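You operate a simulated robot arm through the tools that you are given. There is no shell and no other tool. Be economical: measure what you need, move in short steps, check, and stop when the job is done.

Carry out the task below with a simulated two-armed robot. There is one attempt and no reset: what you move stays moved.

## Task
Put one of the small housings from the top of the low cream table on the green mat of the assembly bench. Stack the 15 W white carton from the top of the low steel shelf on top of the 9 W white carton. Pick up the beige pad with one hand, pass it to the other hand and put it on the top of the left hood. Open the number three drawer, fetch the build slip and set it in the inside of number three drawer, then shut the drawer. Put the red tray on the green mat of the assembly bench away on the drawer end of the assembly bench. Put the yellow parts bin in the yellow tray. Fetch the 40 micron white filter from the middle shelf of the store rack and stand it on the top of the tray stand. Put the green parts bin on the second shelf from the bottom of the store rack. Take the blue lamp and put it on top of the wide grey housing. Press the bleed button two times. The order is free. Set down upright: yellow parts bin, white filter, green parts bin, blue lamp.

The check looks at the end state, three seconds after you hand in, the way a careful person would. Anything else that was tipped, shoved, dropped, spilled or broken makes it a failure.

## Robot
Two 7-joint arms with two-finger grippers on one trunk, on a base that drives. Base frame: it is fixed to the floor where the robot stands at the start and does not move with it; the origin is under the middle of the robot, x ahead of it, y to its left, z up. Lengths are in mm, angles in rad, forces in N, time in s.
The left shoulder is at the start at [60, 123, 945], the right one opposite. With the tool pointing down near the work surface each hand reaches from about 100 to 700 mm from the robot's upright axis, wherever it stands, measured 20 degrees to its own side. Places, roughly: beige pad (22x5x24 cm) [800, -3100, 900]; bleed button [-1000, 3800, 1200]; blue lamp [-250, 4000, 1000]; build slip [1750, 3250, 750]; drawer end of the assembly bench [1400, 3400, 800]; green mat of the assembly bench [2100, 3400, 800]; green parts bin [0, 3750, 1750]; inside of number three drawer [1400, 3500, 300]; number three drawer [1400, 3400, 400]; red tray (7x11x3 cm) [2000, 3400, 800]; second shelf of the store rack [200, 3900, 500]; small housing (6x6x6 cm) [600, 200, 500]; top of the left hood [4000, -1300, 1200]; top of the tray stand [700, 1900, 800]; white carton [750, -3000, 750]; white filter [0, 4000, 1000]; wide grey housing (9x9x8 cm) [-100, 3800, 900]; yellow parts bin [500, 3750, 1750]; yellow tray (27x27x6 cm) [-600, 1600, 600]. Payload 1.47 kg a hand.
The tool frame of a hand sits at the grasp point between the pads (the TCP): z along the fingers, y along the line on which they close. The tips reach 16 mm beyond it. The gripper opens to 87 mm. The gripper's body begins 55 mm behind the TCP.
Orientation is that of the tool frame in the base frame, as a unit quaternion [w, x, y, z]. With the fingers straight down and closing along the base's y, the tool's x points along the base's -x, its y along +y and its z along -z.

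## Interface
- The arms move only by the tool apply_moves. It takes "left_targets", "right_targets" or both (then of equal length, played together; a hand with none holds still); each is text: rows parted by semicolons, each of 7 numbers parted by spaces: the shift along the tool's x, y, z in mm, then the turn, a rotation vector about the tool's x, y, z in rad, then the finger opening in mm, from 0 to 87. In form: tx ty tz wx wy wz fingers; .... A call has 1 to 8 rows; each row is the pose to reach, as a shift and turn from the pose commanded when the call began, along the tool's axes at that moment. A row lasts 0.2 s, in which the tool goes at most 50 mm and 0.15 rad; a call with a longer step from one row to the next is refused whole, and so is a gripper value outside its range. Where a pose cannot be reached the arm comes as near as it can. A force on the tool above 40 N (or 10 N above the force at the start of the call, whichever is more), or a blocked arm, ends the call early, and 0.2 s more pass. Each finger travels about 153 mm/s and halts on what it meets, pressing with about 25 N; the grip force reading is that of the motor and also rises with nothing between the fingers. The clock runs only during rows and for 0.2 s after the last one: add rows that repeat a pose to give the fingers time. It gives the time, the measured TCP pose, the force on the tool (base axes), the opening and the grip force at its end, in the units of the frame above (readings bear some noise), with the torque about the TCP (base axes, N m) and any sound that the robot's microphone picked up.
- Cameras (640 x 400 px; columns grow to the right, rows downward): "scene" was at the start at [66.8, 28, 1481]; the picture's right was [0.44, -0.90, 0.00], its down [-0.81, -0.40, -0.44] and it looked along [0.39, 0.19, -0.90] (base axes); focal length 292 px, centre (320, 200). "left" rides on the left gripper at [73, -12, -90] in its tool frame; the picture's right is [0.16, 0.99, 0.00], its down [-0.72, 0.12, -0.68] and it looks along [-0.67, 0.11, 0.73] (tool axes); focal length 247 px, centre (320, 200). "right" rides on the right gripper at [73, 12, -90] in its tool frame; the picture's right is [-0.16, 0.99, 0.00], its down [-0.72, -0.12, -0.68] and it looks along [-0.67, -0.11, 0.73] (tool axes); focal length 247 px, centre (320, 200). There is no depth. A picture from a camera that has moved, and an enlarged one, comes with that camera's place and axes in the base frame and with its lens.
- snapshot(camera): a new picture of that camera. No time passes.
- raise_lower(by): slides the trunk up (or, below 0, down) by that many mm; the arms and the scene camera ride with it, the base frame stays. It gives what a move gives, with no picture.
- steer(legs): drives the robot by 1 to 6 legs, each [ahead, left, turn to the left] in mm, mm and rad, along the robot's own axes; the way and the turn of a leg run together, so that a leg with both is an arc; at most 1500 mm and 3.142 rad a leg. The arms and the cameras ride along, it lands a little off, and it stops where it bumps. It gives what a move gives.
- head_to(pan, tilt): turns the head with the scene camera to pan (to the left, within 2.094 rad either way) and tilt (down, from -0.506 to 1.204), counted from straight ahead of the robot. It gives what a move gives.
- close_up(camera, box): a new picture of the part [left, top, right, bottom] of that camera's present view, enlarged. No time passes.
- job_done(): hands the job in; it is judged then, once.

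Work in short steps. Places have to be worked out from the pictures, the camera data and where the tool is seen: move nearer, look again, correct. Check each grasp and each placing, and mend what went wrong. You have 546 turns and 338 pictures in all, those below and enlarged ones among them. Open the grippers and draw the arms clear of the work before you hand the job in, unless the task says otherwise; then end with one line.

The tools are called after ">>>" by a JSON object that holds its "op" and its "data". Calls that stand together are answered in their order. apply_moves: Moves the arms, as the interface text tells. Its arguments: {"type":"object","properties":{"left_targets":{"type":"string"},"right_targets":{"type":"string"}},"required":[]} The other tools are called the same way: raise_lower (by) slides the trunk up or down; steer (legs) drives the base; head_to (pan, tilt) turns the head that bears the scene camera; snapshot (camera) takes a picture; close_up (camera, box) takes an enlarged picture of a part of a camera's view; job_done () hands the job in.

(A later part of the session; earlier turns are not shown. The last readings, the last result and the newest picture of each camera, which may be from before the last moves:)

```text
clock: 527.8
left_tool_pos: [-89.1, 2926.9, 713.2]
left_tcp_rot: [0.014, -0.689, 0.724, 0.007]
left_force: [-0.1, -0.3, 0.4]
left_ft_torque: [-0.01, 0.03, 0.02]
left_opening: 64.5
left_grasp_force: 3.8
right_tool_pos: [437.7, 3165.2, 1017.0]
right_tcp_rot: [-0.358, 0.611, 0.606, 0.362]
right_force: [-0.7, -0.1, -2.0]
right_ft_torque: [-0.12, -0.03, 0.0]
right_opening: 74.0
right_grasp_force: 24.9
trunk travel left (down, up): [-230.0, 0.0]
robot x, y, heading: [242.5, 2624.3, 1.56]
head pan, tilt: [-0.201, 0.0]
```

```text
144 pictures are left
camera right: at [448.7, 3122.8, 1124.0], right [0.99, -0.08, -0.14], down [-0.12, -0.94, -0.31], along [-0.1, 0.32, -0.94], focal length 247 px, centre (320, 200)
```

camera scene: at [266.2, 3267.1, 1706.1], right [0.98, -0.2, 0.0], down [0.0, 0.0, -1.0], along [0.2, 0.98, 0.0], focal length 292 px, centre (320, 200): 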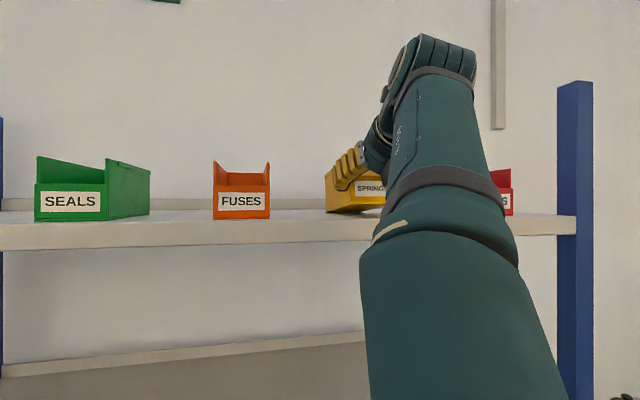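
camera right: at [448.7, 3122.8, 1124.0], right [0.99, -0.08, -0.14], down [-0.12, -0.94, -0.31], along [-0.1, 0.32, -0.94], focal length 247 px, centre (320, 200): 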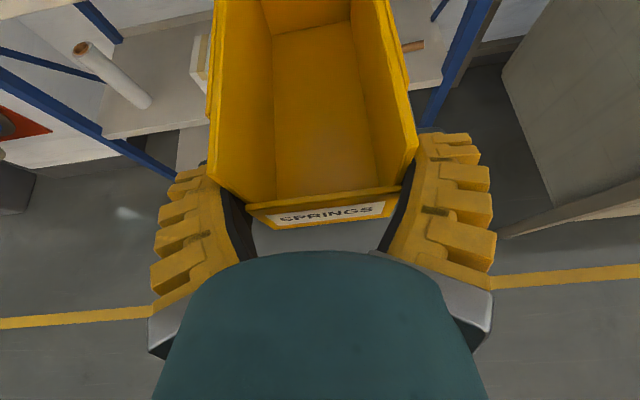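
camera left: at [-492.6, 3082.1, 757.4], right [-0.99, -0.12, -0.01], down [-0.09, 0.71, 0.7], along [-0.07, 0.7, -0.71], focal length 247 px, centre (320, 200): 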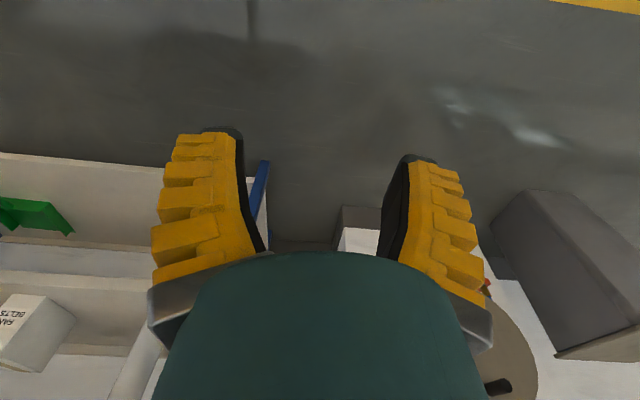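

Drive west to about [-400,2620] and turn south toward the trays.

>>> {"op": "steer", "data": {"legs": [[0, 650, 0], [0, 0, 3.14]]}}

>>> {"op": "head_to", "data": {"pan": -0.2, "tilt": 0.8}}

>>> {"op": "snapshot", "data": {"camera": "scene"}}

```text
clock: 541.4
left_tool_pos: [-68.1, 2342.7, 711.7]
left_tcp_rot: [0.007, 0.721, 0.693, -0.014]
left_force: [0.2, 0.4, 0.1]
left_ft_torque: [0.0, 0.02, 0.03]
left_opening: 64.6
left_grasp_force: 3.3
right_tool_pos: [-592.8, 2097.5, 1017.8]
right_tcp_rot: [0.359, 0.611, -0.607, 0.36]
right_force: [-0.2, 0.4, -1.8]
right_ft_torque: [0.1, 0.0, 0.0]
right_opening: 71.3
right_grasp_force: 25.2
trunk travel left (down, up): [-230.0, 0.0]
robot x, y, heading: [-406.5, 2642.8, -1.568]
head pan, tilt: [-0.201, 0.0]
```

```text
clock: 542.5
left_tool_pos: [-68.3, 2342.5, 713.3]
left_tcp_rot: [0.007, 0.72, 0.694, -0.014]
left_force: [0.0, 0.3, -0.1]
left_ft_torque: [0.03, -0.01, -0.02]
left_opening: 64.6
left_grasp_force: 3.2
right_tool_pos: [-592.0, 2096.3, 1018.4]
right_tcp_rot: [0.359, 0.61, -0.607, 0.361]
right_force: [-0.4, 0.1, -2.0]
right_ft_torque: [0.1, 0.01, 0.02]
right_opening: 71.1
right_grasp_force: 25.0
trunk travel left (down, up): [-230.0, 0.0]
robot x, y, heading: [-405.8, 2641.3, -1.575]
head pan, tilt: [-0.201, 0.799]
```

```text
143 pictures are left
camera scene: at [-419.3, 2550.3, 1634.0], right [-0.98, 0.2, 0.0], down [0.14, 0.7, -0.7], along [-0.14, -0.68, -0.72], focal length 292 px, centre (320, 200)
```

scene: 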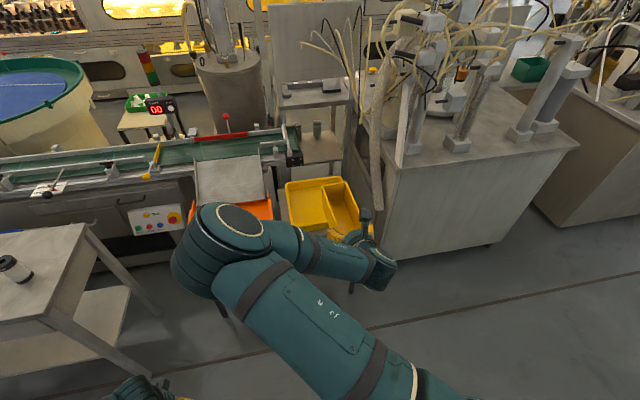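

Tray centre ≈[-611,1605]. Drive ahead 440 and right 19, then look with the wrist camera.

>>> {"op": "steer", "data": {"legs": [[0, -19, 0], [430, 0, 0]]}}

>>> {"op": "snapshot", "data": {"camera": "right"}}

>>> {"op": "snapshot", "data": {"camera": "scene"}}

```text
clock: 545.6
left_tool_pos: [-87.2, 1909.4, 712.0]
left_tcp_rot: [0.006, 0.72, 0.693, -0.014]
left_force: [0.2, 0.1, -1.4]
left_ft_torque: [0.01, 0.04, -0.03]
left_opening: 64.4
left_grasp_force: 3.3
right_tool_pos: [-613.5, 1666.2, 1016.7]
right_tcp_rot: [0.358, 0.611, -0.607, 0.36]
right_force: [0.1, -0.8, -2.5]
right_ft_torque: [0.12, 0.02, -0.01]
right_opening: 70.7
right_grasp_force: 25.5
trunk travel left (down, up): [-230.0, 0.0]
robot x, y, heading: [-422.6, 2204.7, -1.573]
head pan, tilt: [-0.201, 0.799]
```

```text
142 pictures are left
camera right: at [-623.8, 1708.2, 1124.2], right [-0.99, 0.07, -0.14], down [0.11, 0.95, -0.31], along [0.11, -0.32, -0.94], focal length 247 px, centre (320, 200)
```

right: 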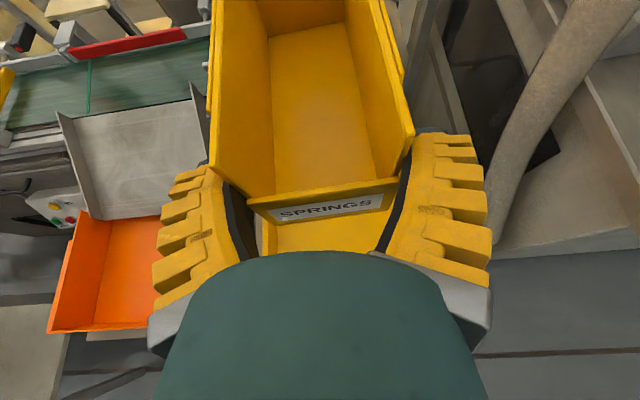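

```text
141 pictures are left
camera scene: at [-438.1, 2116.8, 1633.9], right [-0.98, 0.2, 0.0], down [0.14, 0.7, -0.7], along [-0.14, -0.68, -0.72], focal length 292 px, centre (320, 200)
```

scene: 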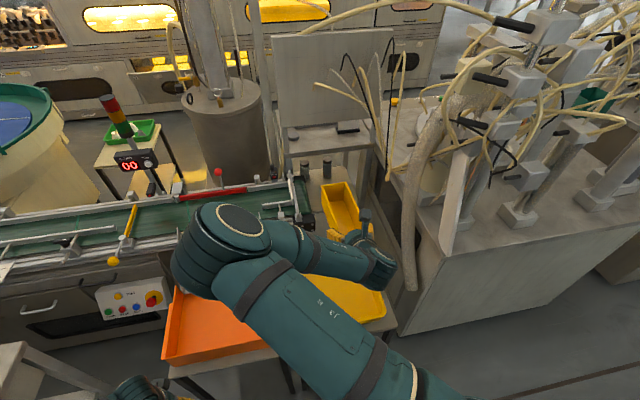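

Tray spans about x −747…−477, y 1485…1755. I lower with the trunk 220 mm and look again.

>>> {"op": "steer", "data": {"legs": [[10, 0, 0]]}}

>>> {"op": "raise_lower", "data": {"by": -220}}

>>> {"op": "snapshot", "data": {"camera": "right"}}

>>> {"op": "snapshot", "data": {"camera": "scene"}}

```text
clock: 546.3
left_tool_pos: [-88.0, 1900.1, 712.1]
left_tcp_rot: [0.005, 0.721, 0.693, -0.014]
left_force: [0.7, -0.5, -0.2]
left_ft_torque: [0.0, -0.02, 0.02]
left_opening: 64.7
left_grasp_force: 3.3
right_tool_pos: [-612.3, 1654.2, 1018.5]
right_tcp_rot: [0.358, 0.611, -0.607, 0.36]
right_force: [0.4, 0.0, -1.1]
right_ft_torque: [0.11, 0.01, 0.01]
right_opening: 70.6
right_grasp_force: 24.8
trunk travel left (down, up): [-230.0, 0.0]
robot x, y, heading: [-421.4, 2196.4, -1.566]
head pan, tilt: [-0.201, 0.799]
```

```text
clock: 548.7
left_tool_pos: [-86.6, 1899.6, 495.0]
left_tcp_rot: [0.006, 0.721, 0.693, -0.014]
left_force: [-0.9, 0.9, -0.1]
left_ft_torque: [-0.02, 0.0, 0.01]
left_opening: 64.4
left_grasp_force: 3.0
right_tool_pos: [-611.4, 1654.6, 797.6]
right_tcp_rot: [0.36, 0.61, -0.607, 0.36]
right_force: [-0.2, -0.4, -1.3]
right_ft_torque: [0.1, -0.01, -0.01]
right_opening: 70.7
right_grasp_force: 24.6
trunk travel left (down, up): [-10.0, 220.0]
robot x, y, heading: [-424.4, 2195.1, -1.571]
head pan, tilt: [-0.201, 0.799]
```

```text
140 pictures are left
camera right: at [-623.8, 1698.9, 904.7], right [-0.99, 0.07, -0.14], down [0.11, 0.95, -0.31], along [0.11, -0.32, -0.94], focal length 247 px, centre (320, 200)
```

right: 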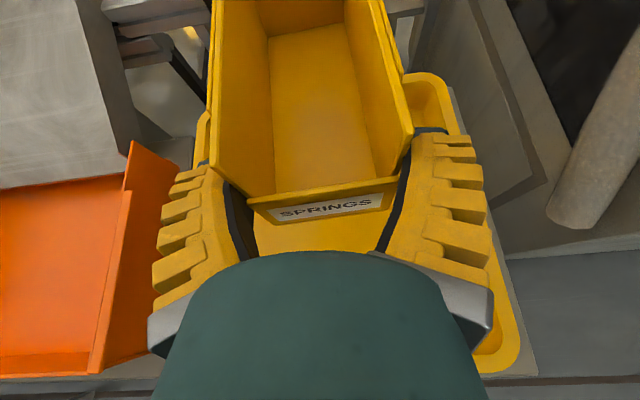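

```text
139 pictures are left
camera scene: at [-438.1, 2107.9, 1414.1], right [-0.98, 0.2, 0.0], down [0.14, 0.7, -0.7], along [-0.14, -0.68, -0.72], focal length 292 px, centre (320, 200)
```

scene: 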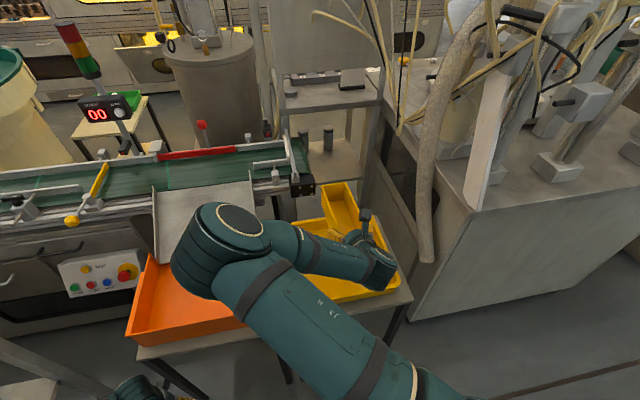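

Rim z≈670, floor ≈610; the bin is well within the tray outline. Lower 100 mm with the arm and look.

>>> {"op": "apply_moves", "data": {"right_targets": "-31 0 17 0 0 0 30; -61 0 34 0 0 0 30; -88 0 48 0 0 0 30; -88 0 48 0 0 0 30"}}

>>> {"op": "snapshot", "data": {"camera": "right"}}

>>> {"op": "close_up", "data": {"camera": "scene", "box": [240, 160, 440, 320]}}

```text
clock: 549.7
left_tool_pos: [-87.1, 1900.3, 492.2]
left_tcp_rot: [0.006, 0.721, 0.693, -0.014]
left_force: [-0.1, -0.3, -0.6]
left_ft_torque: [0.01, -0.02, 0.03]
left_opening: 64.5
left_grasp_force: 3.0
right_tool_pos: [-610.9, 1653.7, 696.5]
right_tcp_rot: [0.359, 0.611, -0.606, 0.361]
right_force: [-0.1, 0.1, 0.7]
right_ft_torque: [0.02, 0.0, 0.01]
right_opening: 36.2
right_grasp_force: 4.4
trunk travel left (down, up): [-10.0, 220.0]
robot x, y, heading: [-426.0, 2196.2, -1.573]
head pan, tilt: [-0.201, 0.799]
```

```text
138 pictures are left
camera right: at [-622.7, 1698.1, 803.5], right [-0.99, 0.07, -0.14], down [0.11, 0.95, -0.31], along [0.11, -0.32, -0.94], focal length 247 px, centre (320, 200)
```

right: 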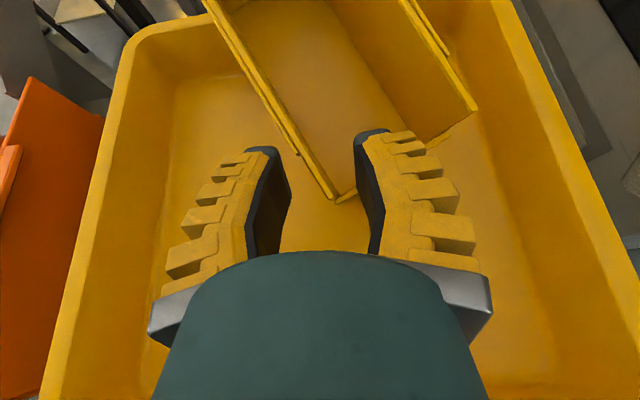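

```text
2.50 times, centred on (340, 240) of scene
camera zoom: at [-438.0, 2107.9, 1414.0], right [-0.98, 0.2, 0.0], down [0.14, 0.7, -0.7], along [-0.14, -0.68, -0.72], focal length 730 px, centre (270, 100)
```

zoom: 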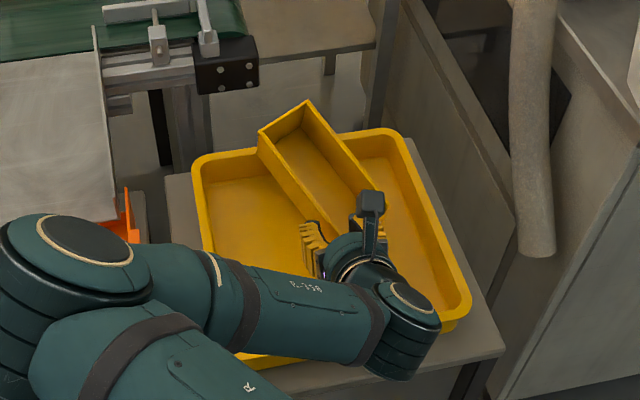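

The bin slid out of the grip and now lies yawed, its far end apparently on the tray's far rim. Raise the hand clear and inspect.

>>> {"op": "apply_moves", "data": {"right_targets": "40 0 -22 0 0 0 40; 80 0 -44 0 0 0 60; 120 0 -66 0 0 0 80; 160 0 -88 0 0 0 80"}}

>>> {"op": "snapshot", "data": {"camera": "right"}}

>>> {"op": "close_up", "data": {"camera": "scene", "box": [240, 140, 440, 300]}}

```text
clock: 550.7
left_tool_pos: [-88.3, 1898.5, 493.4]
left_tcp_rot: [0.007, 0.72, 0.694, -0.014]
left_force: [-0.9, -1.1, -0.8]
left_ft_torque: [-0.03, 0.02, 0.02]
left_opening: 64.6
left_grasp_force: 3.4
right_tool_pos: [-610.0, 1656.4, 880.1]
right_tcp_rot: [0.358, 0.611, -0.607, 0.361]
right_force: [0.2, 0.1, 0.7]
right_ft_torque: [-0.01, 0.03, 0.02]
right_opening: 81.8
right_grasp_force: 1.1
trunk travel left (down, up): [-10.0, 220.0]
robot x, y, heading: [-425.9, 2196.0, -1.571]
head pan, tilt: [-0.201, 0.799]
```

```text
136 pictures are left
camera right: at [-622.6, 1700.5, 986.9], right [-0.99, 0.07, -0.14], down [0.11, 0.95, -0.3], along [0.11, -0.32, -0.94], focal length 247 px, centre (320, 200)
```

right: 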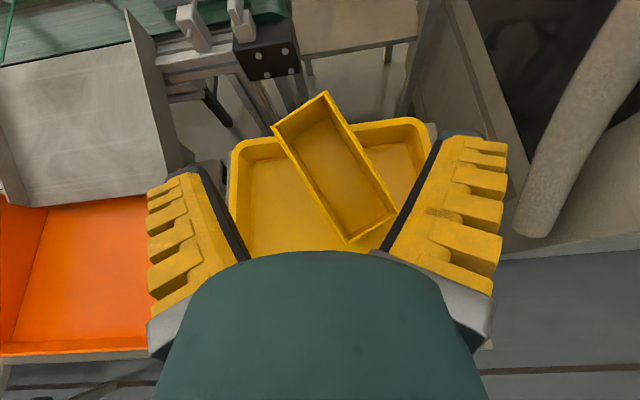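

```text
2.50 times, centred on (340, 220) of scene
camera zoom: at [-438.1, 2108.3, 1414.0], right [-0.98, 0.2, 0.0], down [0.14, 0.7, -0.7], along [-0.14, -0.68, -0.72], focal length 730 px, centre (270, 150)
```

zoom: 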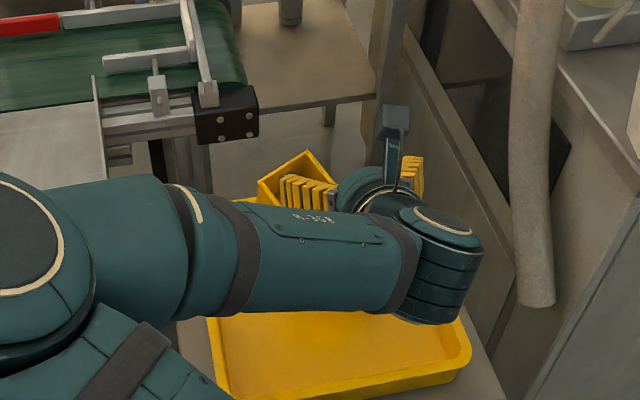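

The bin rests with its far end on the tray's far rim, yawed ~0.5 rad and tilted ~0.45. I'll regrip from above: pitch the hand steeper and yaw to match.

>>> {"op": "apply_moves", "data": {"right_targets": "0 0 0 0 -0.13 0 87; 0 0 0 0 -0.26 0 87; 0 0 0 0 -0.39 0 87; 0 0 0 0 -0.52 0 87; 0 0 0 0 -0.62 0 87"}}

>>> {"op": "apply_moves", "data": {"right_targets": "0 0 0 0.057 0 -0.117 87; 0 0 0 0.114 0 -0.234 87; 0 0 0 0.17 0 -0.351 87; 0 0 0 0.227 0 -0.468 87; 0 0 0 0.227 0 -0.468 87"}}

>>> {"op": "snapshot", "data": {"camera": "right"}}

```text
clock: 551.9
left_tool_pos: [-87.9, 1898.9, 492.5]
left_tcp_rot: [0.006, 0.72, 0.694, -0.014]
left_force: [-0.1, 0.1, -0.1]
left_ft_torque: [0.02, 0.0, 0.02]
left_opening: 64.6
left_grasp_force: 3.4
right_tool_pos: [-611.7, 1653.7, 881.0]
right_tcp_rot: [0.158, 0.691, -0.688, 0.157]
right_force: [0.0, -0.4, 0.0]
right_ft_torque: [0.01, 0.01, 0.02]
right_opening: 87.1
right_grasp_force: 0.0
trunk travel left (down, up): [-10.0, 220.0]
robot x, y, heading: [-424.5, 2195.0, -1.57]
head pan, tilt: [-0.201, 0.799]
```

```text
clock: 553.1
left_tool_pos: [-87.8, 1899.5, 492.7]
left_tcp_rot: [0.007, 0.72, 0.693, -0.013]
left_force: [0.7, -0.3, -0.2]
left_ft_torque: [0.01, -0.01, 0.0]
left_opening: 64.7
left_grasp_force: 2.8
right_tool_pos: [-612.8, 1656.4, 879.9]
right_tcp_rot: [0.11, 0.845, -0.486, 0.193]
right_force: [0.1, -0.5, 0.7]
right_ft_torque: [-0.01, -0.01, -0.01]
right_opening: 87.1
right_grasp_force: 0.1
trunk travel left (down, up): [-10.0, 220.0]
robot x, y, heading: [-423.7, 2194.3, -1.569]
head pan, tilt: [-0.201, 0.799]
```

```text
134 pictures are left
camera right: at [-608.2, 1627.1, 992.4], right [-0.93, -0.37, -0.07], down [-0.38, 0.88, 0.3], along [-0.05, 0.3, -0.95], focal length 247 px, centre (320, 200)
```

right: 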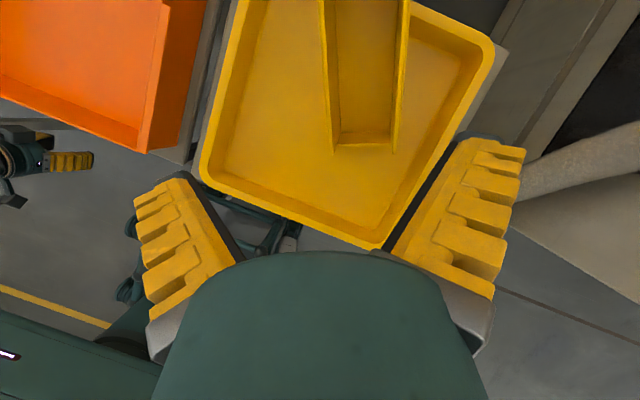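

Nicely aligned with the bin. Approach to ~80 mm short and look.

>>> {"op": "apply_moves", "data": {"right_targets": "-22 13 33 0 0 0 87; -45 26 65 0 0 0 87; -68 39 98 0 0 0 87; -68 39 98 0 0 0 87"}}

>>> {"op": "snapshot", "data": {"camera": "right"}}

```text
clock: 554.1
left_tool_pos: [-87.4, 1901.1, 493.6]
left_tcp_rot: [0.006, 0.721, 0.693, -0.014]
left_force: [0.1, 0.5, 0.1]
left_ft_torque: [-0.03, -0.03, -0.02]
left_opening: 64.6
left_grasp_force: 3.5
right_tool_pos: [-655.2, 1653.4, 762.1]
right_tcp_rot: [0.11, 0.845, -0.487, 0.193]
right_force: [-0.2, 0.3, -0.5]
right_ft_torque: [0.02, 0.0, 0.0]
right_opening: 87.0
right_grasp_force: 0.1
trunk travel left (down, up): [-10.0, 220.0]
robot x, y, heading: [-423.7, 2197.9, -1.563]
head pan, tilt: [-0.201, 0.799]
```

```text
133 pictures are left
camera right: at [-652.1, 1624.2, 874.4], right [-0.93, -0.37, -0.07], down [-0.37, 0.88, 0.3], along [-0.05, 0.3, -0.95], focal length 247 px, centre (320, 200)
```

right: 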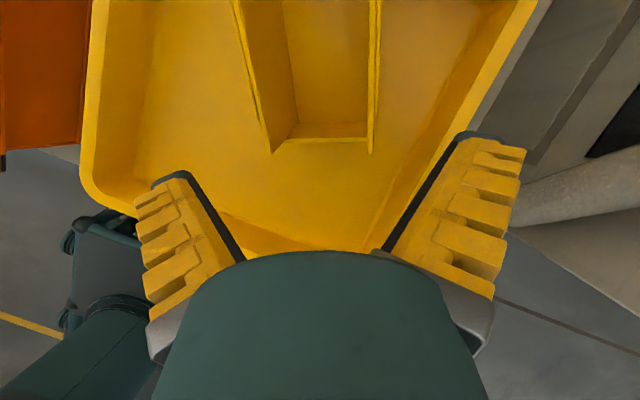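

Lip at ≈[-647,1643,685]; laterally aligned. Descend ~80 mm along the tool and close.

>>> {"op": "apply_moves", "data": {"right_targets": "1 -1 40 0 0 0 87; 3 -1 70 0 0 0 87; 3 -1 81 0 0 0 87; 3 -1 81 0 0 0 78; 3 -1 81 0 0 0 60; 3 -1 81 0 0 0 30; 3 -1 81 0 0 0 20"}}

>>> {"op": "snapshot", "data": {"camera": "right"}}

```text
clock: 555.7
left_tool_pos: [-87.2, 1899.2, 494.3]
left_tcp_rot: [0.006, 0.72, 0.693, -0.015]
left_force: [-0.1, -0.4, -0.5]
left_ft_torque: [0.02, -0.02, -0.02]
left_opening: 64.5
left_grasp_force: 2.9
right_tool_pos: [-635.4, 1618.8, 690.7]
right_tcp_rot: [0.11, 0.845, -0.486, 0.193]
right_force: [2.8, 0.1, 6.2]
right_ft_torque: [0.17, -0.3, -0.07]
right_opening: 82.7
right_grasp_force: 25.5
trunk travel left (down, up): [-10.0, 220.0]
robot x, y, heading: [-421.0, 2198.3, -1.567]
head pan, tilt: [-0.201, 0.799]
```

```text
132 pictures are left
camera right: at [-632.0, 1591.2, 802.7], right [-0.93, -0.37, -0.07], down [-0.37, 0.88, 0.3], along [-0.05, 0.3, -0.95], focal length 247 px, centre (320, 200)
```

right: 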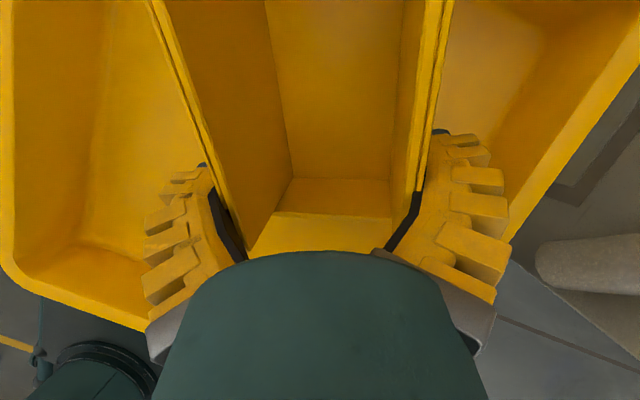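

Gripped (82.7 mm). Lift 70 mm, then move it north to the tray's centre and level it.

>>> {"op": "apply_moves", "data": {"right_targets": "8 0 -16 0 0 0 10; 16 0 -32 0 0 0 10; 30 0 -63 0 0 0 10; 12 -20 -72 0 0 0 10; -8 -41 -81 0 0 0 10; -8 -41 -81 0 0 0 10"}}

>>> {"op": "snapshot", "data": {"camera": "right"}}

>>> {"op": "close_up", "data": {"camera": "scene", "box": [240, 140, 440, 300]}}

```text
clock: 557.1
left_tool_pos: [-87.1, 1900.1, 494.3]
left_tcp_rot: [0.007, 0.721, 0.693, -0.014]
left_force: [0.2, -0.2, -0.6]
left_ft_torque: [0.02, 0.02, -0.01]
left_opening: 64.7
left_grasp_force: 3.4
right_tool_pos: [-621.4, 1678.7, 761.9]
right_tcp_rot: [0.109, 0.845, -0.487, 0.192]
right_force: [0.1, -0.2, -0.1]
right_ft_torque: [0.0, -0.03, -0.03]
right_opening: 17.0
right_grasp_force: 5.8
trunk travel left (down, up): [-10.0, 220.0]
robot x, y, heading: [-424.2, 2193.6, -1.569]
head pan, tilt: [-0.201, 0.799]
```

```text
131 pictures are left
camera right: at [-619.6, 1649.5, 873.5], right [-0.93, -0.37, -0.07], down [-0.37, 0.88, 0.3], along [-0.05, 0.3, -0.95], focal length 247 px, centre (320, 200)
```

right: 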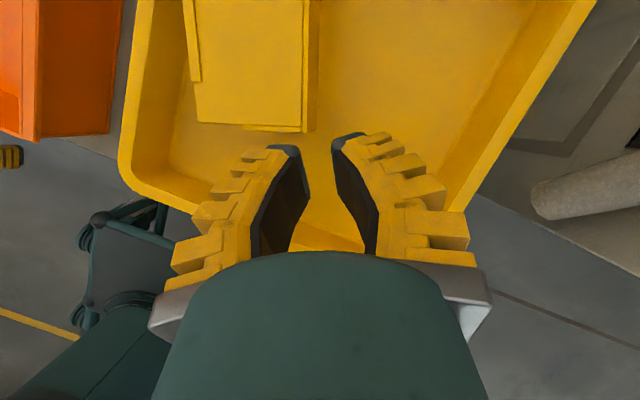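

```text
2.50 times, centred on (340, 220) of scene
camera zoom: at [-438.0, 2107.9, 1413.9], right [-0.98, 0.2, 0.0], down [0.14, 0.7, -0.7], along [-0.14, -0.68, -0.72], focal length 730 px, centre (270, 150)
```

zoom: 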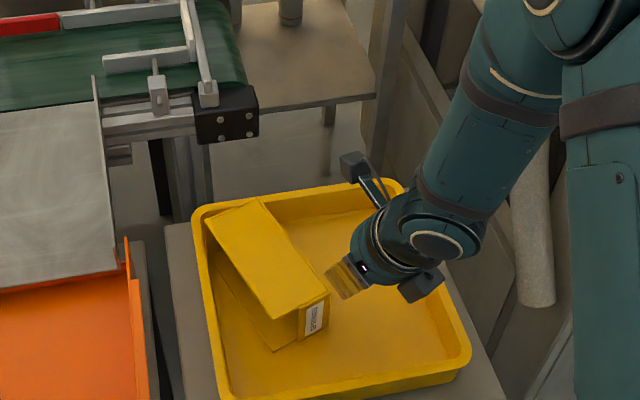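

The grip slipped (walls taper) and the bin has tipped on its side inside the tray. Move the hand up and away, and look closely.

>>> {"op": "apply_moves", "data": {"right_targets": "20 0 -42 0 0 0 30; 40 0 -84 0 0 0 60; 40 0 -130 0 0 0 80; 40 0 -175 0 0 0 80"}}

>>> {"op": "close_up", "data": {"camera": "scene", "box": [280, 190, 400, 290]}}

>>> {"op": "snapshot", "data": {"camera": "right"}}

```text
clock: 558.1
left_tool_pos: [-87.4, 1900.3, 493.1]
left_tcp_rot: [0.007, 0.721, 0.693, -0.014]
left_force: [-0.2, 0.5, 0.8]
left_ft_torque: [0.0, -0.01, 0.03]
left_opening: 64.6
left_grasp_force: 3.5
right_tool_pos: [-641.8, 1710.8, 936.7]
right_tcp_rot: [0.11, 0.845, -0.487, 0.193]
right_force: [-0.4, 0.2, 0.0]
right_ft_torque: [-0.01, -0.05, 0.04]
right_opening: 81.9
right_grasp_force: 1.0
trunk travel left (down, up): [-10.0, 220.0]
robot x, y, heading: [-422.6, 2195.2, -1.564]
head pan, tilt: [-0.201, 0.799]
```

```text
4.00 times, centred on (340, 240) of scene
camera zoom: at [-438.2, 2108.6, 1414.0], right [-0.98, 0.2, 0.0], down [0.14, 0.7, -0.7], along [-0.14, -0.68, -0.72], focal length 1169 px, centre (240, 40)
```

zoom: 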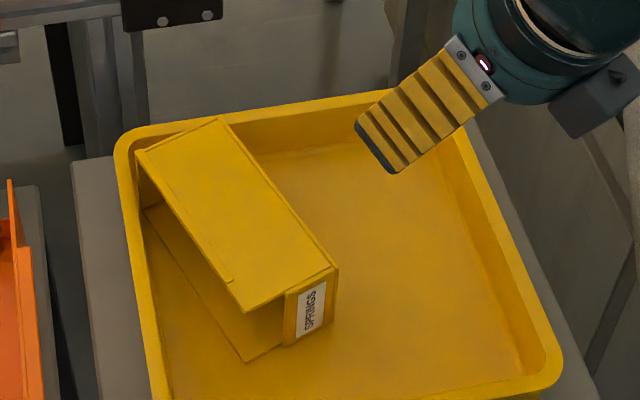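

```text
128 pictures are left
camera right: at [-639.6, 1682.5, 1048.2], right [-0.93, -0.37, -0.07], down [-0.37, 0.88, 0.3], along [-0.05, 0.3, -0.95], focal length 247 px, centre (320, 200)
```

right: 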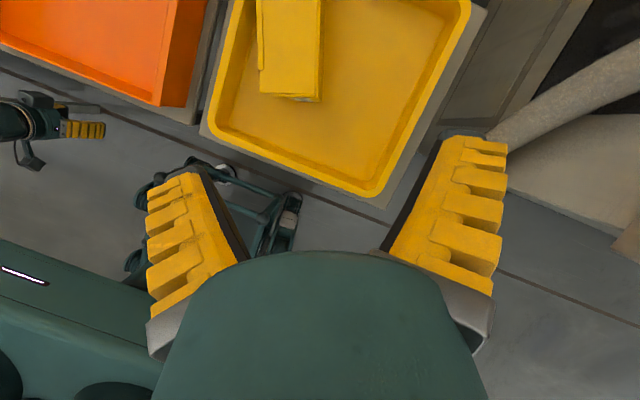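

The bin lies on a side wall inside the tray, opening facing east. I plan to hook closed fingers under the upper wall from its open front corner and roll it upright. First reduce the hand's pitch and close fingers.

>>> {"op": "apply_moves", "data": {"right_targets": "0 0 0 0 0.13 0 50; 0 0 0 0 0.26 0 20; 0 0 0 0 0.39 0 0; 0 0 0 0 0.52 0 0; 0 0 0 0 0.52 0 0"}}

>>> {"op": "snapshot", "data": {"camera": "right"}}

```text
clock: 559.3
left_tool_pos: [-87.6, 1900.2, 494.4]
left_tcp_rot: [0.007, 0.721, 0.693, -0.014]
left_force: [0.2, -0.5, 0.4]
left_ft_torque: [0.01, -0.02, -0.02]
left_opening: 64.6
left_grasp_force: 3.3
right_tool_pos: [-640.5, 1710.2, 934.8]
right_tcp_rot: [0.232, 0.766, -0.443, 0.403]
right_force: [0.7, 0.2, -0.7]
right_ft_torque: [-0.02, 0.03, 0.02]
right_opening: 0.2
right_grasp_force: 25.1
trunk travel left (down, up): [-10.0, 220.0]
robot x, y, heading: [-425.4, 2195.3, -1.566]
head pan, tilt: [-0.201, 0.799]
```

```text
127 pictures are left
camera right: at [-667.7, 1734.3, 1045.8], right [-0.9, -0.42, -0.13], down [-0.39, 0.9, -0.21], along [0.21, -0.14, -0.97], focal length 247 px, centre (320, 200)
```

right: 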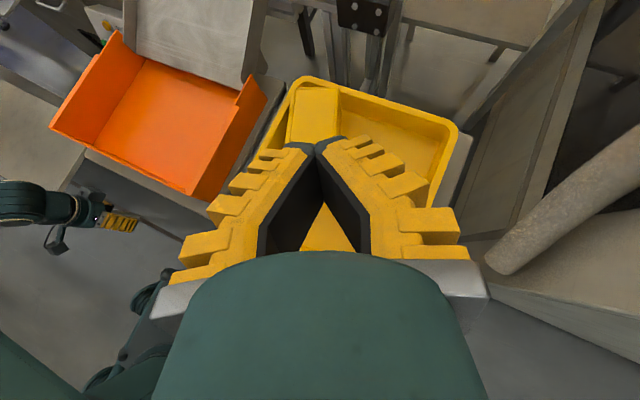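

Move the hand to the start point north of the bin's open front corner.

>>> {"op": "apply_moves", "data": {"right_targets": "-40 -17 5 0 0 0 0; -80 -34 10 0 0 0 0; -120 -51 15 0 0 0 0; -163 -69 19 0 0 0 0; -163 -69 19 0 0 0 0"}}

>>> {"op": "snapshot", "data": {"camera": "right"}}

>>> {"op": "close_up", "data": {"camera": "scene", "box": [260, 170, 420, 310]}}

```text
clock: 560.5
left_tool_pos: [-87.6, 1899.4, 493.0]
left_tcp_rot: [0.006, 0.72, 0.693, -0.014]
left_force: [-0.8, -0.1, 0.3]
left_ft_torque: [0.0, 0.03, 0.05]
left_opening: 64.5
left_grasp_force: 3.6
right_tool_pos: [-635.4, 1785.5, 772.2]
right_tcp_rot: [0.232, 0.767, -0.442, 0.403]
right_force: [-0.4, 0.7, -0.5]
right_ft_torque: [0.01, -0.02, -0.03]
right_opening: 0.0
right_grasp_force: 24.9
right hand out of reach, approached as far as the arm can: row 2, 3, 4, 5
trunk travel left (down, up): [-10.0, 220.0]
robot x, y, heading: [-422.1, 2194.8, -1.568]
head pan, tilt: [-0.201, 0.799]
```

```text
126 pictures are left
camera right: at [-662.8, 1808.5, 882.7], right [-0.9, -0.42, -0.13], down [-0.39, 0.9, -0.21], along [0.21, -0.14, -0.97], focal length 247 px, centre (320, 200)
```

right: 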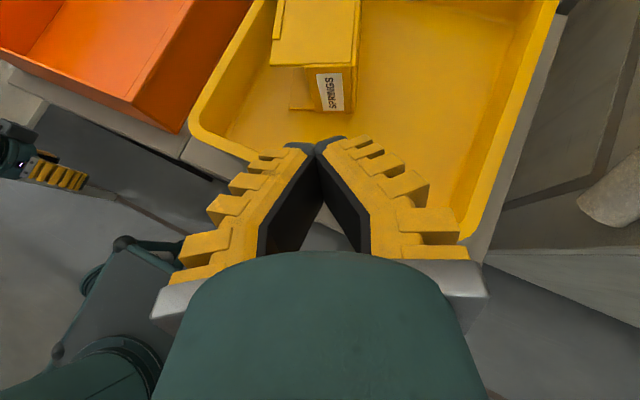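

```text
2.86 times, centred on (340, 240) of scene
camera zoom: at [-438.0, 2107.9, 1414.0], right [-0.98, 0.2, 0.0], down [0.14, 0.7, -0.7], along [-0.14, -0.68, -0.72], focal length 835 px, centre (263, 86)
```

zoom: 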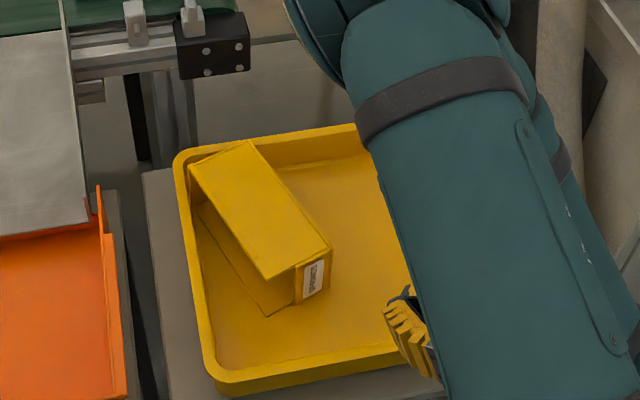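

Bin front corners: west [-586,1653], east [-519,1676]; open gap centre ≈[-530,1672,650]. Back the base 60 mm, fix the yaw, and approach the gap.

>>> {"op": "steer", "data": {"legs": [[-60, 0, 0]]}}

>>> {"op": "apply_moves", "data": {"right_targets": "0 0 0 -0.078 0 0.054 0; 0 0 0 -0.156 0 0.108 0; 0 0 0 -0.156 0 0.108 0"}}

>>> {"op": "apply_moves", "data": {"right_targets": "5 -21 40 0 0 0 0; 10 -43 80 0 0 0 0; 10 -43 88 0 0 0 0"}}

>>> {"op": "snapshot", "data": {"camera": "right"}}

>>> {"op": "close_up", "data": {"camera": "scene", "box": [260, 170, 420, 310]}}

```text
clock: 561.4
left_tool_pos: [-87.2, 1957.9, 494.0]
left_tcp_rot: [0.007, 0.721, 0.693, -0.014]
left_force: [-0.3, -0.9, 0.4]
left_ft_torque: [0.0, -0.01, -0.02]
left_opening: 64.6
left_grasp_force: 3.1
right_tool_pos: [-635.7, 1845.1, 773.1]
right_tcp_rot: [0.233, 0.766, -0.443, 0.403]
right_force: [0.3, 0.3, -0.6]
right_ft_torque: [-0.01, -0.01, -0.04]
right_opening: 0.4
right_grasp_force: 25.2
trunk travel left (down, up): [-10.0, 220.0]
robot x, y, heading: [-420.8, 2254.4, -1.568]
head pan, tilt: [-0.201, 0.799]
```

```text
clock: 562.2
left_tool_pos: [-88.3, 1957.9, 493.5]
left_tcp_rot: [0.006, 0.72, 0.693, -0.013]
left_force: [-0.3, 0.8, 0.2]
left_ft_torque: [-0.01, -0.01, 0.01]
left_opening: 64.5
left_grasp_force: 3.2
right_tool_pos: [-642.4, 1826.9, 761.8]
right_tcp_rot: [0.267, 0.722, -0.513, 0.38]
right_force: [-0.2, -0.9, 0.5]
right_ft_torque: [-0.02, 0.01, 0.0]
right_opening: 0.1
right_grasp_force: 25.0
right hand out of reach, approached as far as the arm can: row 1, 2, 3
trunk travel left (down, up): [-10.0, 220.0]
robot x, y, heading: [-423.3, 2258.4, -1.571]
head pan, tilt: [-0.201, 0.799]
```

```text
clock: 563.0
left_tool_pos: [-88.1, 1957.3, 493.1]
left_tcp_rot: [0.006, 0.72, 0.694, -0.015]
left_force: [-1.3, -0.8, 0.4]
left_ft_torque: [-0.02, 0.02, -0.02]
left_opening: 64.4
left_grasp_force: 3.0
right_tool_pos: [-575.9, 1769.9, 721.5]
right_tcp_rot: [0.269, 0.721, -0.515, 0.379]
right_force: [-0.6, -0.1, 0.1]
right_ft_torque: [-0.01, 0.01, 0.01]
right_opening: 0.0
right_grasp_force: 24.8
trunk travel left (down, up): [-10.0, 220.0]
robot x, y, heading: [-420.8, 2252.1, -1.57]
head pan, tilt: [-0.201, 0.799]
```

```text
124 pictures are left
camera right: at [-598.4, 1796.9, 832.2], right [-0.96, -0.24, -0.13], down [-0.21, 0.96, -0.21], along [0.18, -0.17, -0.97], focal length 247 px, centre (320, 200)
```

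right: 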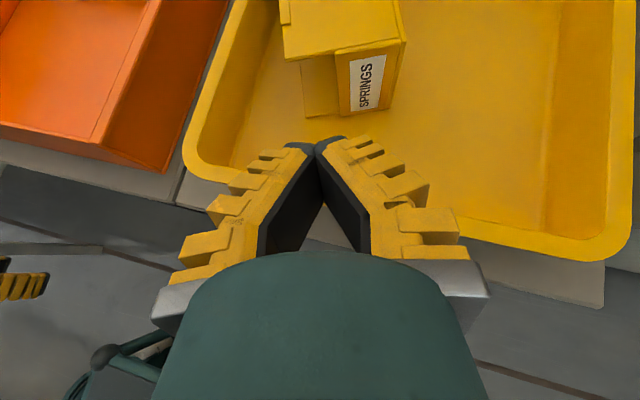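

```text
2.86 times, centred on (340, 240) of scene
camera zoom: at [-438.1, 2166.1, 1413.9], right [-0.98, 0.2, 0.0], down [0.14, 0.7, -0.7], along [-0.14, -0.68, -0.72], focal length 835 px, centre (263, 86)
```

zoom: 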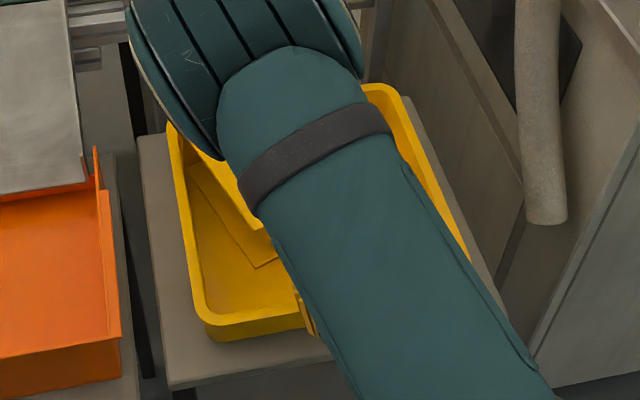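

Path is nearly on-axis. Insert the closed fingertips through the gap, ~35 mm inside.

>>> {"op": "apply_moves", "data": {"right_targets": "0 -3 40 0 0 0 0; 0 -6 80 0 0 0 0; 0 -7 115 0 0 0 0; 0 -7 145 0 0 0 0"}}

>>> {"op": "snapshot", "data": {"camera": "right"}}

```text
clock: 563.8
left_tool_pos: [-87.0, 1957.4, 493.5]
left_tcp_rot: [0.006, 0.721, 0.693, -0.014]
left_force: [-0.2, -0.5, -0.6]
left_ft_torque: [0.03, -0.01, -0.02]
left_opening: 64.3
left_grasp_force: 3.9
right_tool_pos: [-544.3, 1694.4, 666.3]
right_tcp_rot: [0.27, 0.72, -0.513, 0.381]
right_force: [1.1, 1.9, 2.6]
right_ft_torque: [0.1, 0.08, -0.16]
right_opening: 0.2
right_grasp_force: 24.8
trunk travel left (down, up): [-10.0, 220.0]
robot x, y, heading: [-423.6, 2253.6, -1.576]
head pan, tilt: [-0.201, 0.799]
stopped in row 3 (right hand): the force on the tool passed its limit at 52 N (the readings are from after the stop); the commanded pose is now the measured one
```

```text
122 pictures are left
camera right: at [-566.7, 1722.6, 776.3], right [-0.96, -0.24, -0.13], down [-0.21, 0.95, -0.21], along [0.18, -0.18, -0.97], focal length 247 px, centre (320, 200)
```

right: 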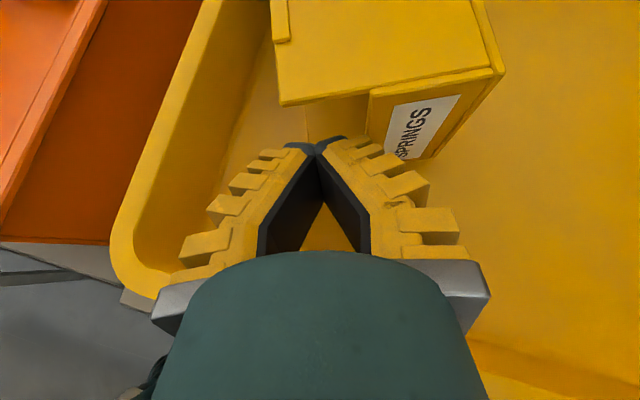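

Something stopped the tip at z≈643 (tray floor is higher than I assumed, top of bin ≈700). Raise 14 mm and advance again gently.

>>> {"op": "apply_moves", "data": {"right_targets": "12 0 -8 0 0 0 0; 12 -4 10 0 0 0 0; 12 -4 25 0 0 0 0"}}

>>> {"op": "snapshot", "data": {"camera": "right"}}

```text
clock: 564.6
left_tool_pos: [-89.0, 1958.5, 494.2]
left_tcp_rot: [0.007, 0.72, 0.693, -0.015]
left_force: [0.3, -0.6, 0.0]
left_ft_torque: [-0.01, 0.01, -0.03]
left_opening: 64.7
left_grasp_force: 3.1
right_tool_pos: [-534.2, 1668.0, 670.6]
right_tcp_rot: [0.277, 0.717, -0.511, 0.384]
right_force: [-0.8, 4.6, 21.7]
right_ft_torque: [1.44, 0.57, -0.24]
right_opening: 0.0
right_grasp_force: 25.3
trunk travel left (down, up): [-10.0, 220.0]
robot x, y, heading: [-423.3, 2254.6, -1.566]
head pan, tilt: [-0.201, 0.799]
stopped in row 3 (right hand): the force on the tool passed its limit at 45 N (the readings are from after the stop); the commanded pose is now the measured one
```

```text
121 pictures are left
camera right: at [-556.4, 1697.2, 779.9], right [-0.96, -0.24, -0.13], down [-0.21, 0.95, -0.23], along [0.18, -0.19, -0.97], focal length 247 px, centre (320, 200)
```

right: 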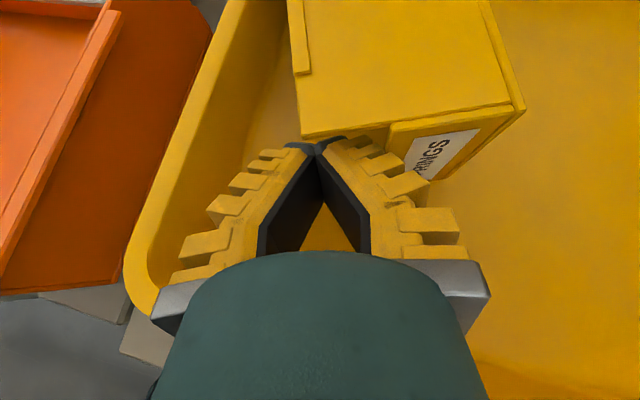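

The hand's underside is on the tray's near rim, so hooking from the front isn't possible. New plan: come from above on the bin's open (east) side with a finger slanted down-west, catch the upper wall's free edge and roll the bin west onto its bottom. Retract and reorient.

>>> {"op": "apply_moves", "data": {"right_targets": "0 0 -40 0 0 0 0; 0 0 -80 0 0 0 0; 35 0 -110 0 0 0 0; 75 0 -125 0 0 0 0; 115 0 -130 0 0 0 0"}}

>>> {"op": "apply_moves", "data": {"right_targets": "0 0 0 -0.08 -0.12 0 0; 0 0 0 -0.16 -0.24 0 0; 0 0 0 -0.24 -0.36 0 0; 0 0 0 -0.32 -0.48 0 0; 0 0 0 -0.4 -0.6 0 0; 0 0 0 -0.475 -0.72 0.01 0; 0 0 0 -0.55 -0.84 0.01 0; 0 0 0 -0.63 -0.96 0.01 0"}}

>>> {"op": "apply_moves", "data": {"right_targets": "0 0 0 -0.055 -0.085 0 0; 0 0 0 -0.055 -0.085 0 0"}}

>>> {"op": "snapshot", "data": {"camera": "right"}}

>>> {"op": "close_up", "data": {"camera": "scene", "box": [260, 170, 420, 310]}}

```text
clock: 565.8
left_tool_pos: [-88.2, 1957.3, 492.3]
left_tcp_rot: [0.007, 0.72, 0.693, -0.014]
left_force: [-0.5, -0.2, -0.8]
left_ft_torque: [-0.01, -0.01, -0.05]
left_opening: 64.4
left_grasp_force: 3.5
right_tool_pos: [-549.9, 1711.1, 836.1]
right_tcp_rot: [0.274, 0.719, -0.512, 0.382]
right_force: [0.3, 0.0, -0.2]
right_ft_torque: [-0.03, 0.01, 0.0]
right_opening: 0.1
right_grasp_force: 25.3
trunk travel left (down, up): [-10.0, 220.0]
robot x, y, heading: [-421.3, 2255.9, -1.571]
head pan, tilt: [-0.201, 0.799]
```

```text
clock: 567.6
left_tool_pos: [-88.0, 1957.6, 492.4]
left_tcp_rot: [0.006, 0.721, 0.693, -0.015]
left_force: [0.6, -0.5, -0.3]
left_ft_torque: [-0.06, 0.01, 0.03]
left_opening: 64.7
left_grasp_force: 2.9
right_tool_pos: [-547.8, 1709.5, 834.9]
right_tcp_rot: [0.209, 0.693, -0.672, -0.157]
right_force: [-0.1, -0.3, 0.5]
right_ft_torque: [0.0, 0.04, 0.03]
right_opening: 0.0
right_grasp_force: 24.6
trunk travel left (down, up): [-10.0, 220.0]
robot x, y, heading: [-423.0, 2254.9, -1.57]
head pan, tilt: [-0.201, 0.799]
```

```text
clock: 568.2
left_tool_pos: [-88.3, 1956.9, 493.0]
left_tcp_rot: [0.007, 0.721, 0.693, -0.015]
left_force: [-1.0, -0.3, 0.3]
left_ft_torque: [0.01, -0.02, 0.01]
left_opening: 64.7
left_grasp_force: 3.3
right_tool_pos: [-549.4, 1710.3, 835.6]
right_tcp_rot: [0.201, 0.679, -0.676, -0.205]
right_force: [0.2, -0.4, -0.2]
right_ft_torque: [0.02, -0.02, 0.04]
right_opening: 0.0
right_grasp_force: 25.1
trunk travel left (down, up): [-10.0, 220.0]
robot x, y, heading: [-420.6, 2256.5, -1.571]
head pan, tilt: [-0.201, 0.799]
```

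```text
120 pictures are left
camera right: at [-508.9, 1637.5, 915.4], right [-0.83, 0.15, 0.54], down [0.47, 0.72, 0.51], along [-0.31, 0.68, -0.67], focal length 247 px, centre (320, 200)
```

right: 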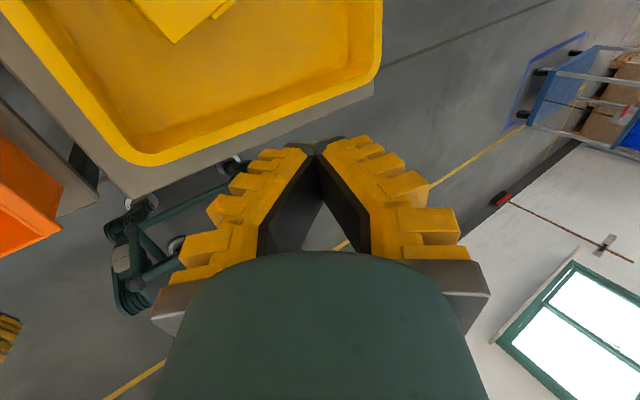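

```text
2.86 times, centred on (340, 240) of scene
camera zoom: at [-438.2, 2166.1, 1413.9], right [-0.98, 0.2, 0.0], down [0.14, 0.7, -0.7], along [-0.14, -0.68, -0.72], focal length 835 px, centre (263, 86)
```

zoom: 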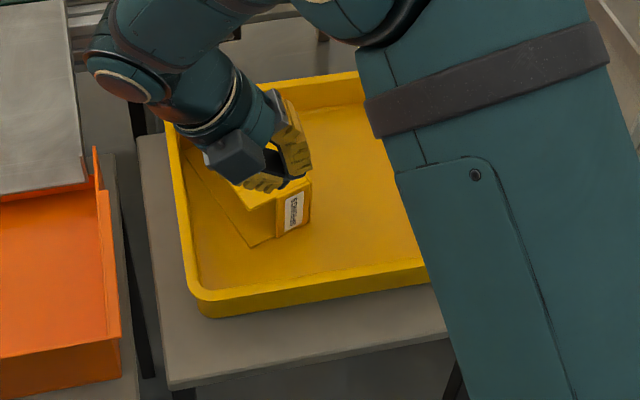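

Orientation good. Move to the approach point east of the bin's free edge.

>>> {"op": "apply_moves", "data": {"right_targets": "14 -30 0 0 0 0 0; 28 -60 5 0 0 0 0; 42 -90 12 0 0 0 0; 55 -114 26 0 0 0 0; 55 -114 26 0 0 0 0"}}

>>> {"op": "close_up", "data": {"camera": "scene", "box": [260, 150, 400, 290]}}

>>> {"op": "snapshot", "data": {"camera": "right"}}

```text
clock: 569.4
left_tool_pos: [-88.0, 1958.1, 493.3]
left_tcp_rot: [0.006, 0.721, 0.693, -0.015]
left_force: [-0.2, 0.0, -0.1]
left_ft_torque: [-0.02, 0.01, -0.02]
left_opening: 64.6
left_grasp_force: 3.4
right_tool_pos: [-467.1, 1657.3, 750.5]
right_tcp_rot: [0.201, 0.679, -0.676, -0.204]
right_force: [0.4, -0.4, 0.0]
right_ft_torque: [0.01, -0.01, -0.01]
right_opening: 0.1
right_grasp_force: 24.8
trunk travel left (down, up): [-10.0, 220.0]
robot x, y, heading: [-423.7, 2254.8, -1.571]
head pan, tilt: [-0.201, 0.799]
```

```text
2.86 times, centred on (330, 220) of scene
camera zoom: at [-438.3, 2166.2, 1414.0], right [-0.98, 0.2, 0.0], down [0.14, 0.7, -0.7], along [-0.14, -0.68, -0.72], focal length 835 px, centre (291, 143)
```

zoom: 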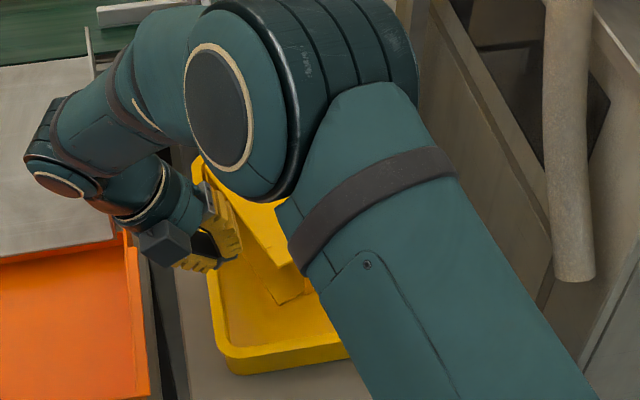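

```text
117 pictures are left
camera right: at [-427.0, 1584.6, 830.7], right [-0.83, 0.15, 0.54], down [0.47, 0.72, 0.51], along [-0.31, 0.67, -0.67], focal length 247 px, centre (320, 200)
```

right: 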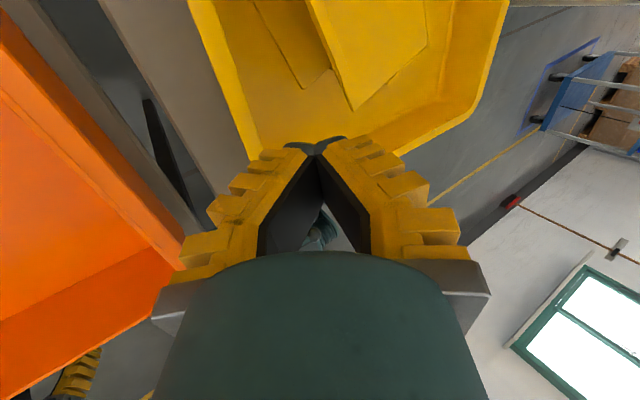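

Free edge of the upper wall runs at x≈-518 near y 1635; east rim inner x≈-455. Slide the slanted finger down into that gap.

>>> {"op": "apply_moves", "data": {"right_targets": "12 -1 15 0 0 0 0; 22 -2 35 0 0 0 0; 22 -2 55 0 0 0 0; 22 -2 67 0 0 0 0"}}

>>> {"op": "snapshot", "data": {"camera": "right"}}

```text
clock: 570.4
left_tool_pos: [-87.4, 1958.1, 494.3]
left_tcp_rot: [0.007, 0.72, 0.694, -0.015]
left_force: [-0.5, 0.2, 0.0]
left_ft_torque: [0.02, -0.01, -0.01]
left_opening: 64.5
left_grasp_force: 3.6
right_tool_pos: [-499.0, 1632.3, 697.4]
right_tcp_rot: [0.203, 0.68, -0.676, -0.201]
right_force: [8.0, 3.2, 23.0]
right_ft_torque: [-0.38, 0.38, 0.08]
right_opening: 0.0
right_grasp_force: 24.6
trunk travel left (down, up): [-10.0, 220.0]
robot x, y, heading: [-423.3, 2252.4, -1.571]
head pan, tilt: [-0.201, 0.799]
```

```text
116 pictures are left
camera right: at [-459.7, 1560.9, 778.2], right [-0.83, 0.15, 0.54], down [0.47, 0.73, 0.51], along [-0.32, 0.67, -0.67], focal length 247 px, centre (320, 200)
```

right: 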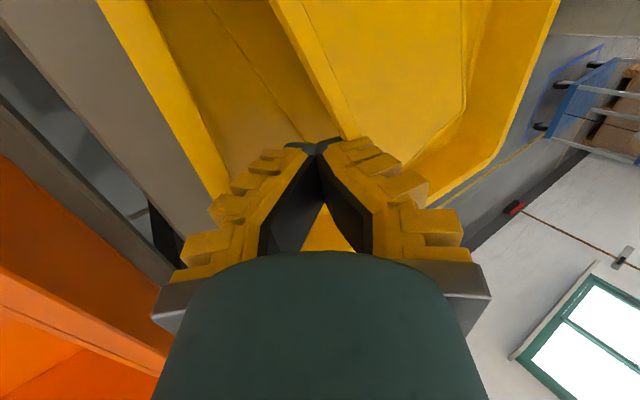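

The west finger is pressing on the wall's edge. Lift 25 mm, shift ~16 mm east, and go down again.

>>> {"op": "apply_moves", "data": {"right_targets": "0 0 -25 0 0 0 0; 0 -16 -25 0 0 0 0; 0 -16 -5 0 0 0 0; 0 -16 8 0 0 0 0; 0 -16 16 0 0 0 0"}}

>>> {"op": "snapshot", "data": {"camera": "right"}}

```text
clock: 571.7
left_tool_pos: [-87.2, 1958.8, 493.2]
left_tcp_rot: [0.006, 0.72, 0.694, -0.015]
left_force: [-0.2, -0.2, 0.1]
left_ft_torque: [0.02, 0.01, -0.03]
left_opening: 64.4
left_grasp_force: 3.2
right_tool_pos: [-491.0, 1630.5, 678.9]
right_tcp_rot: [0.203, 0.68, -0.676, -0.197]
right_force: [3.0, 2.3, 14.4]
right_ft_torque: [0.18, -0.44, -0.16]
right_opening: 0.1
right_grasp_force: 25.0
trunk travel left (down, up): [-10.0, 220.0]
robot x, y, heading: [-422.5, 2252.7, -1.572]
head pan, tilt: [-0.201, 0.799]
stopped in row 5 (right hand): the force on the tool passed its limit at 46 N (the readings are from after the stop); the commanded pose is now the measured one
```

```text
115 pictures are left
camera right: at [-452.4, 1558.7, 759.9], right [-0.83, 0.15, 0.54], down [0.46, 0.73, 0.5], along [-0.31, 0.67, -0.68], focal length 247 px, centre (320, 200)
```

right: 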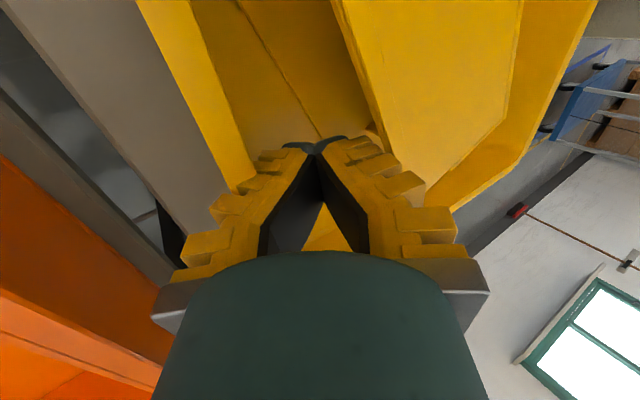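

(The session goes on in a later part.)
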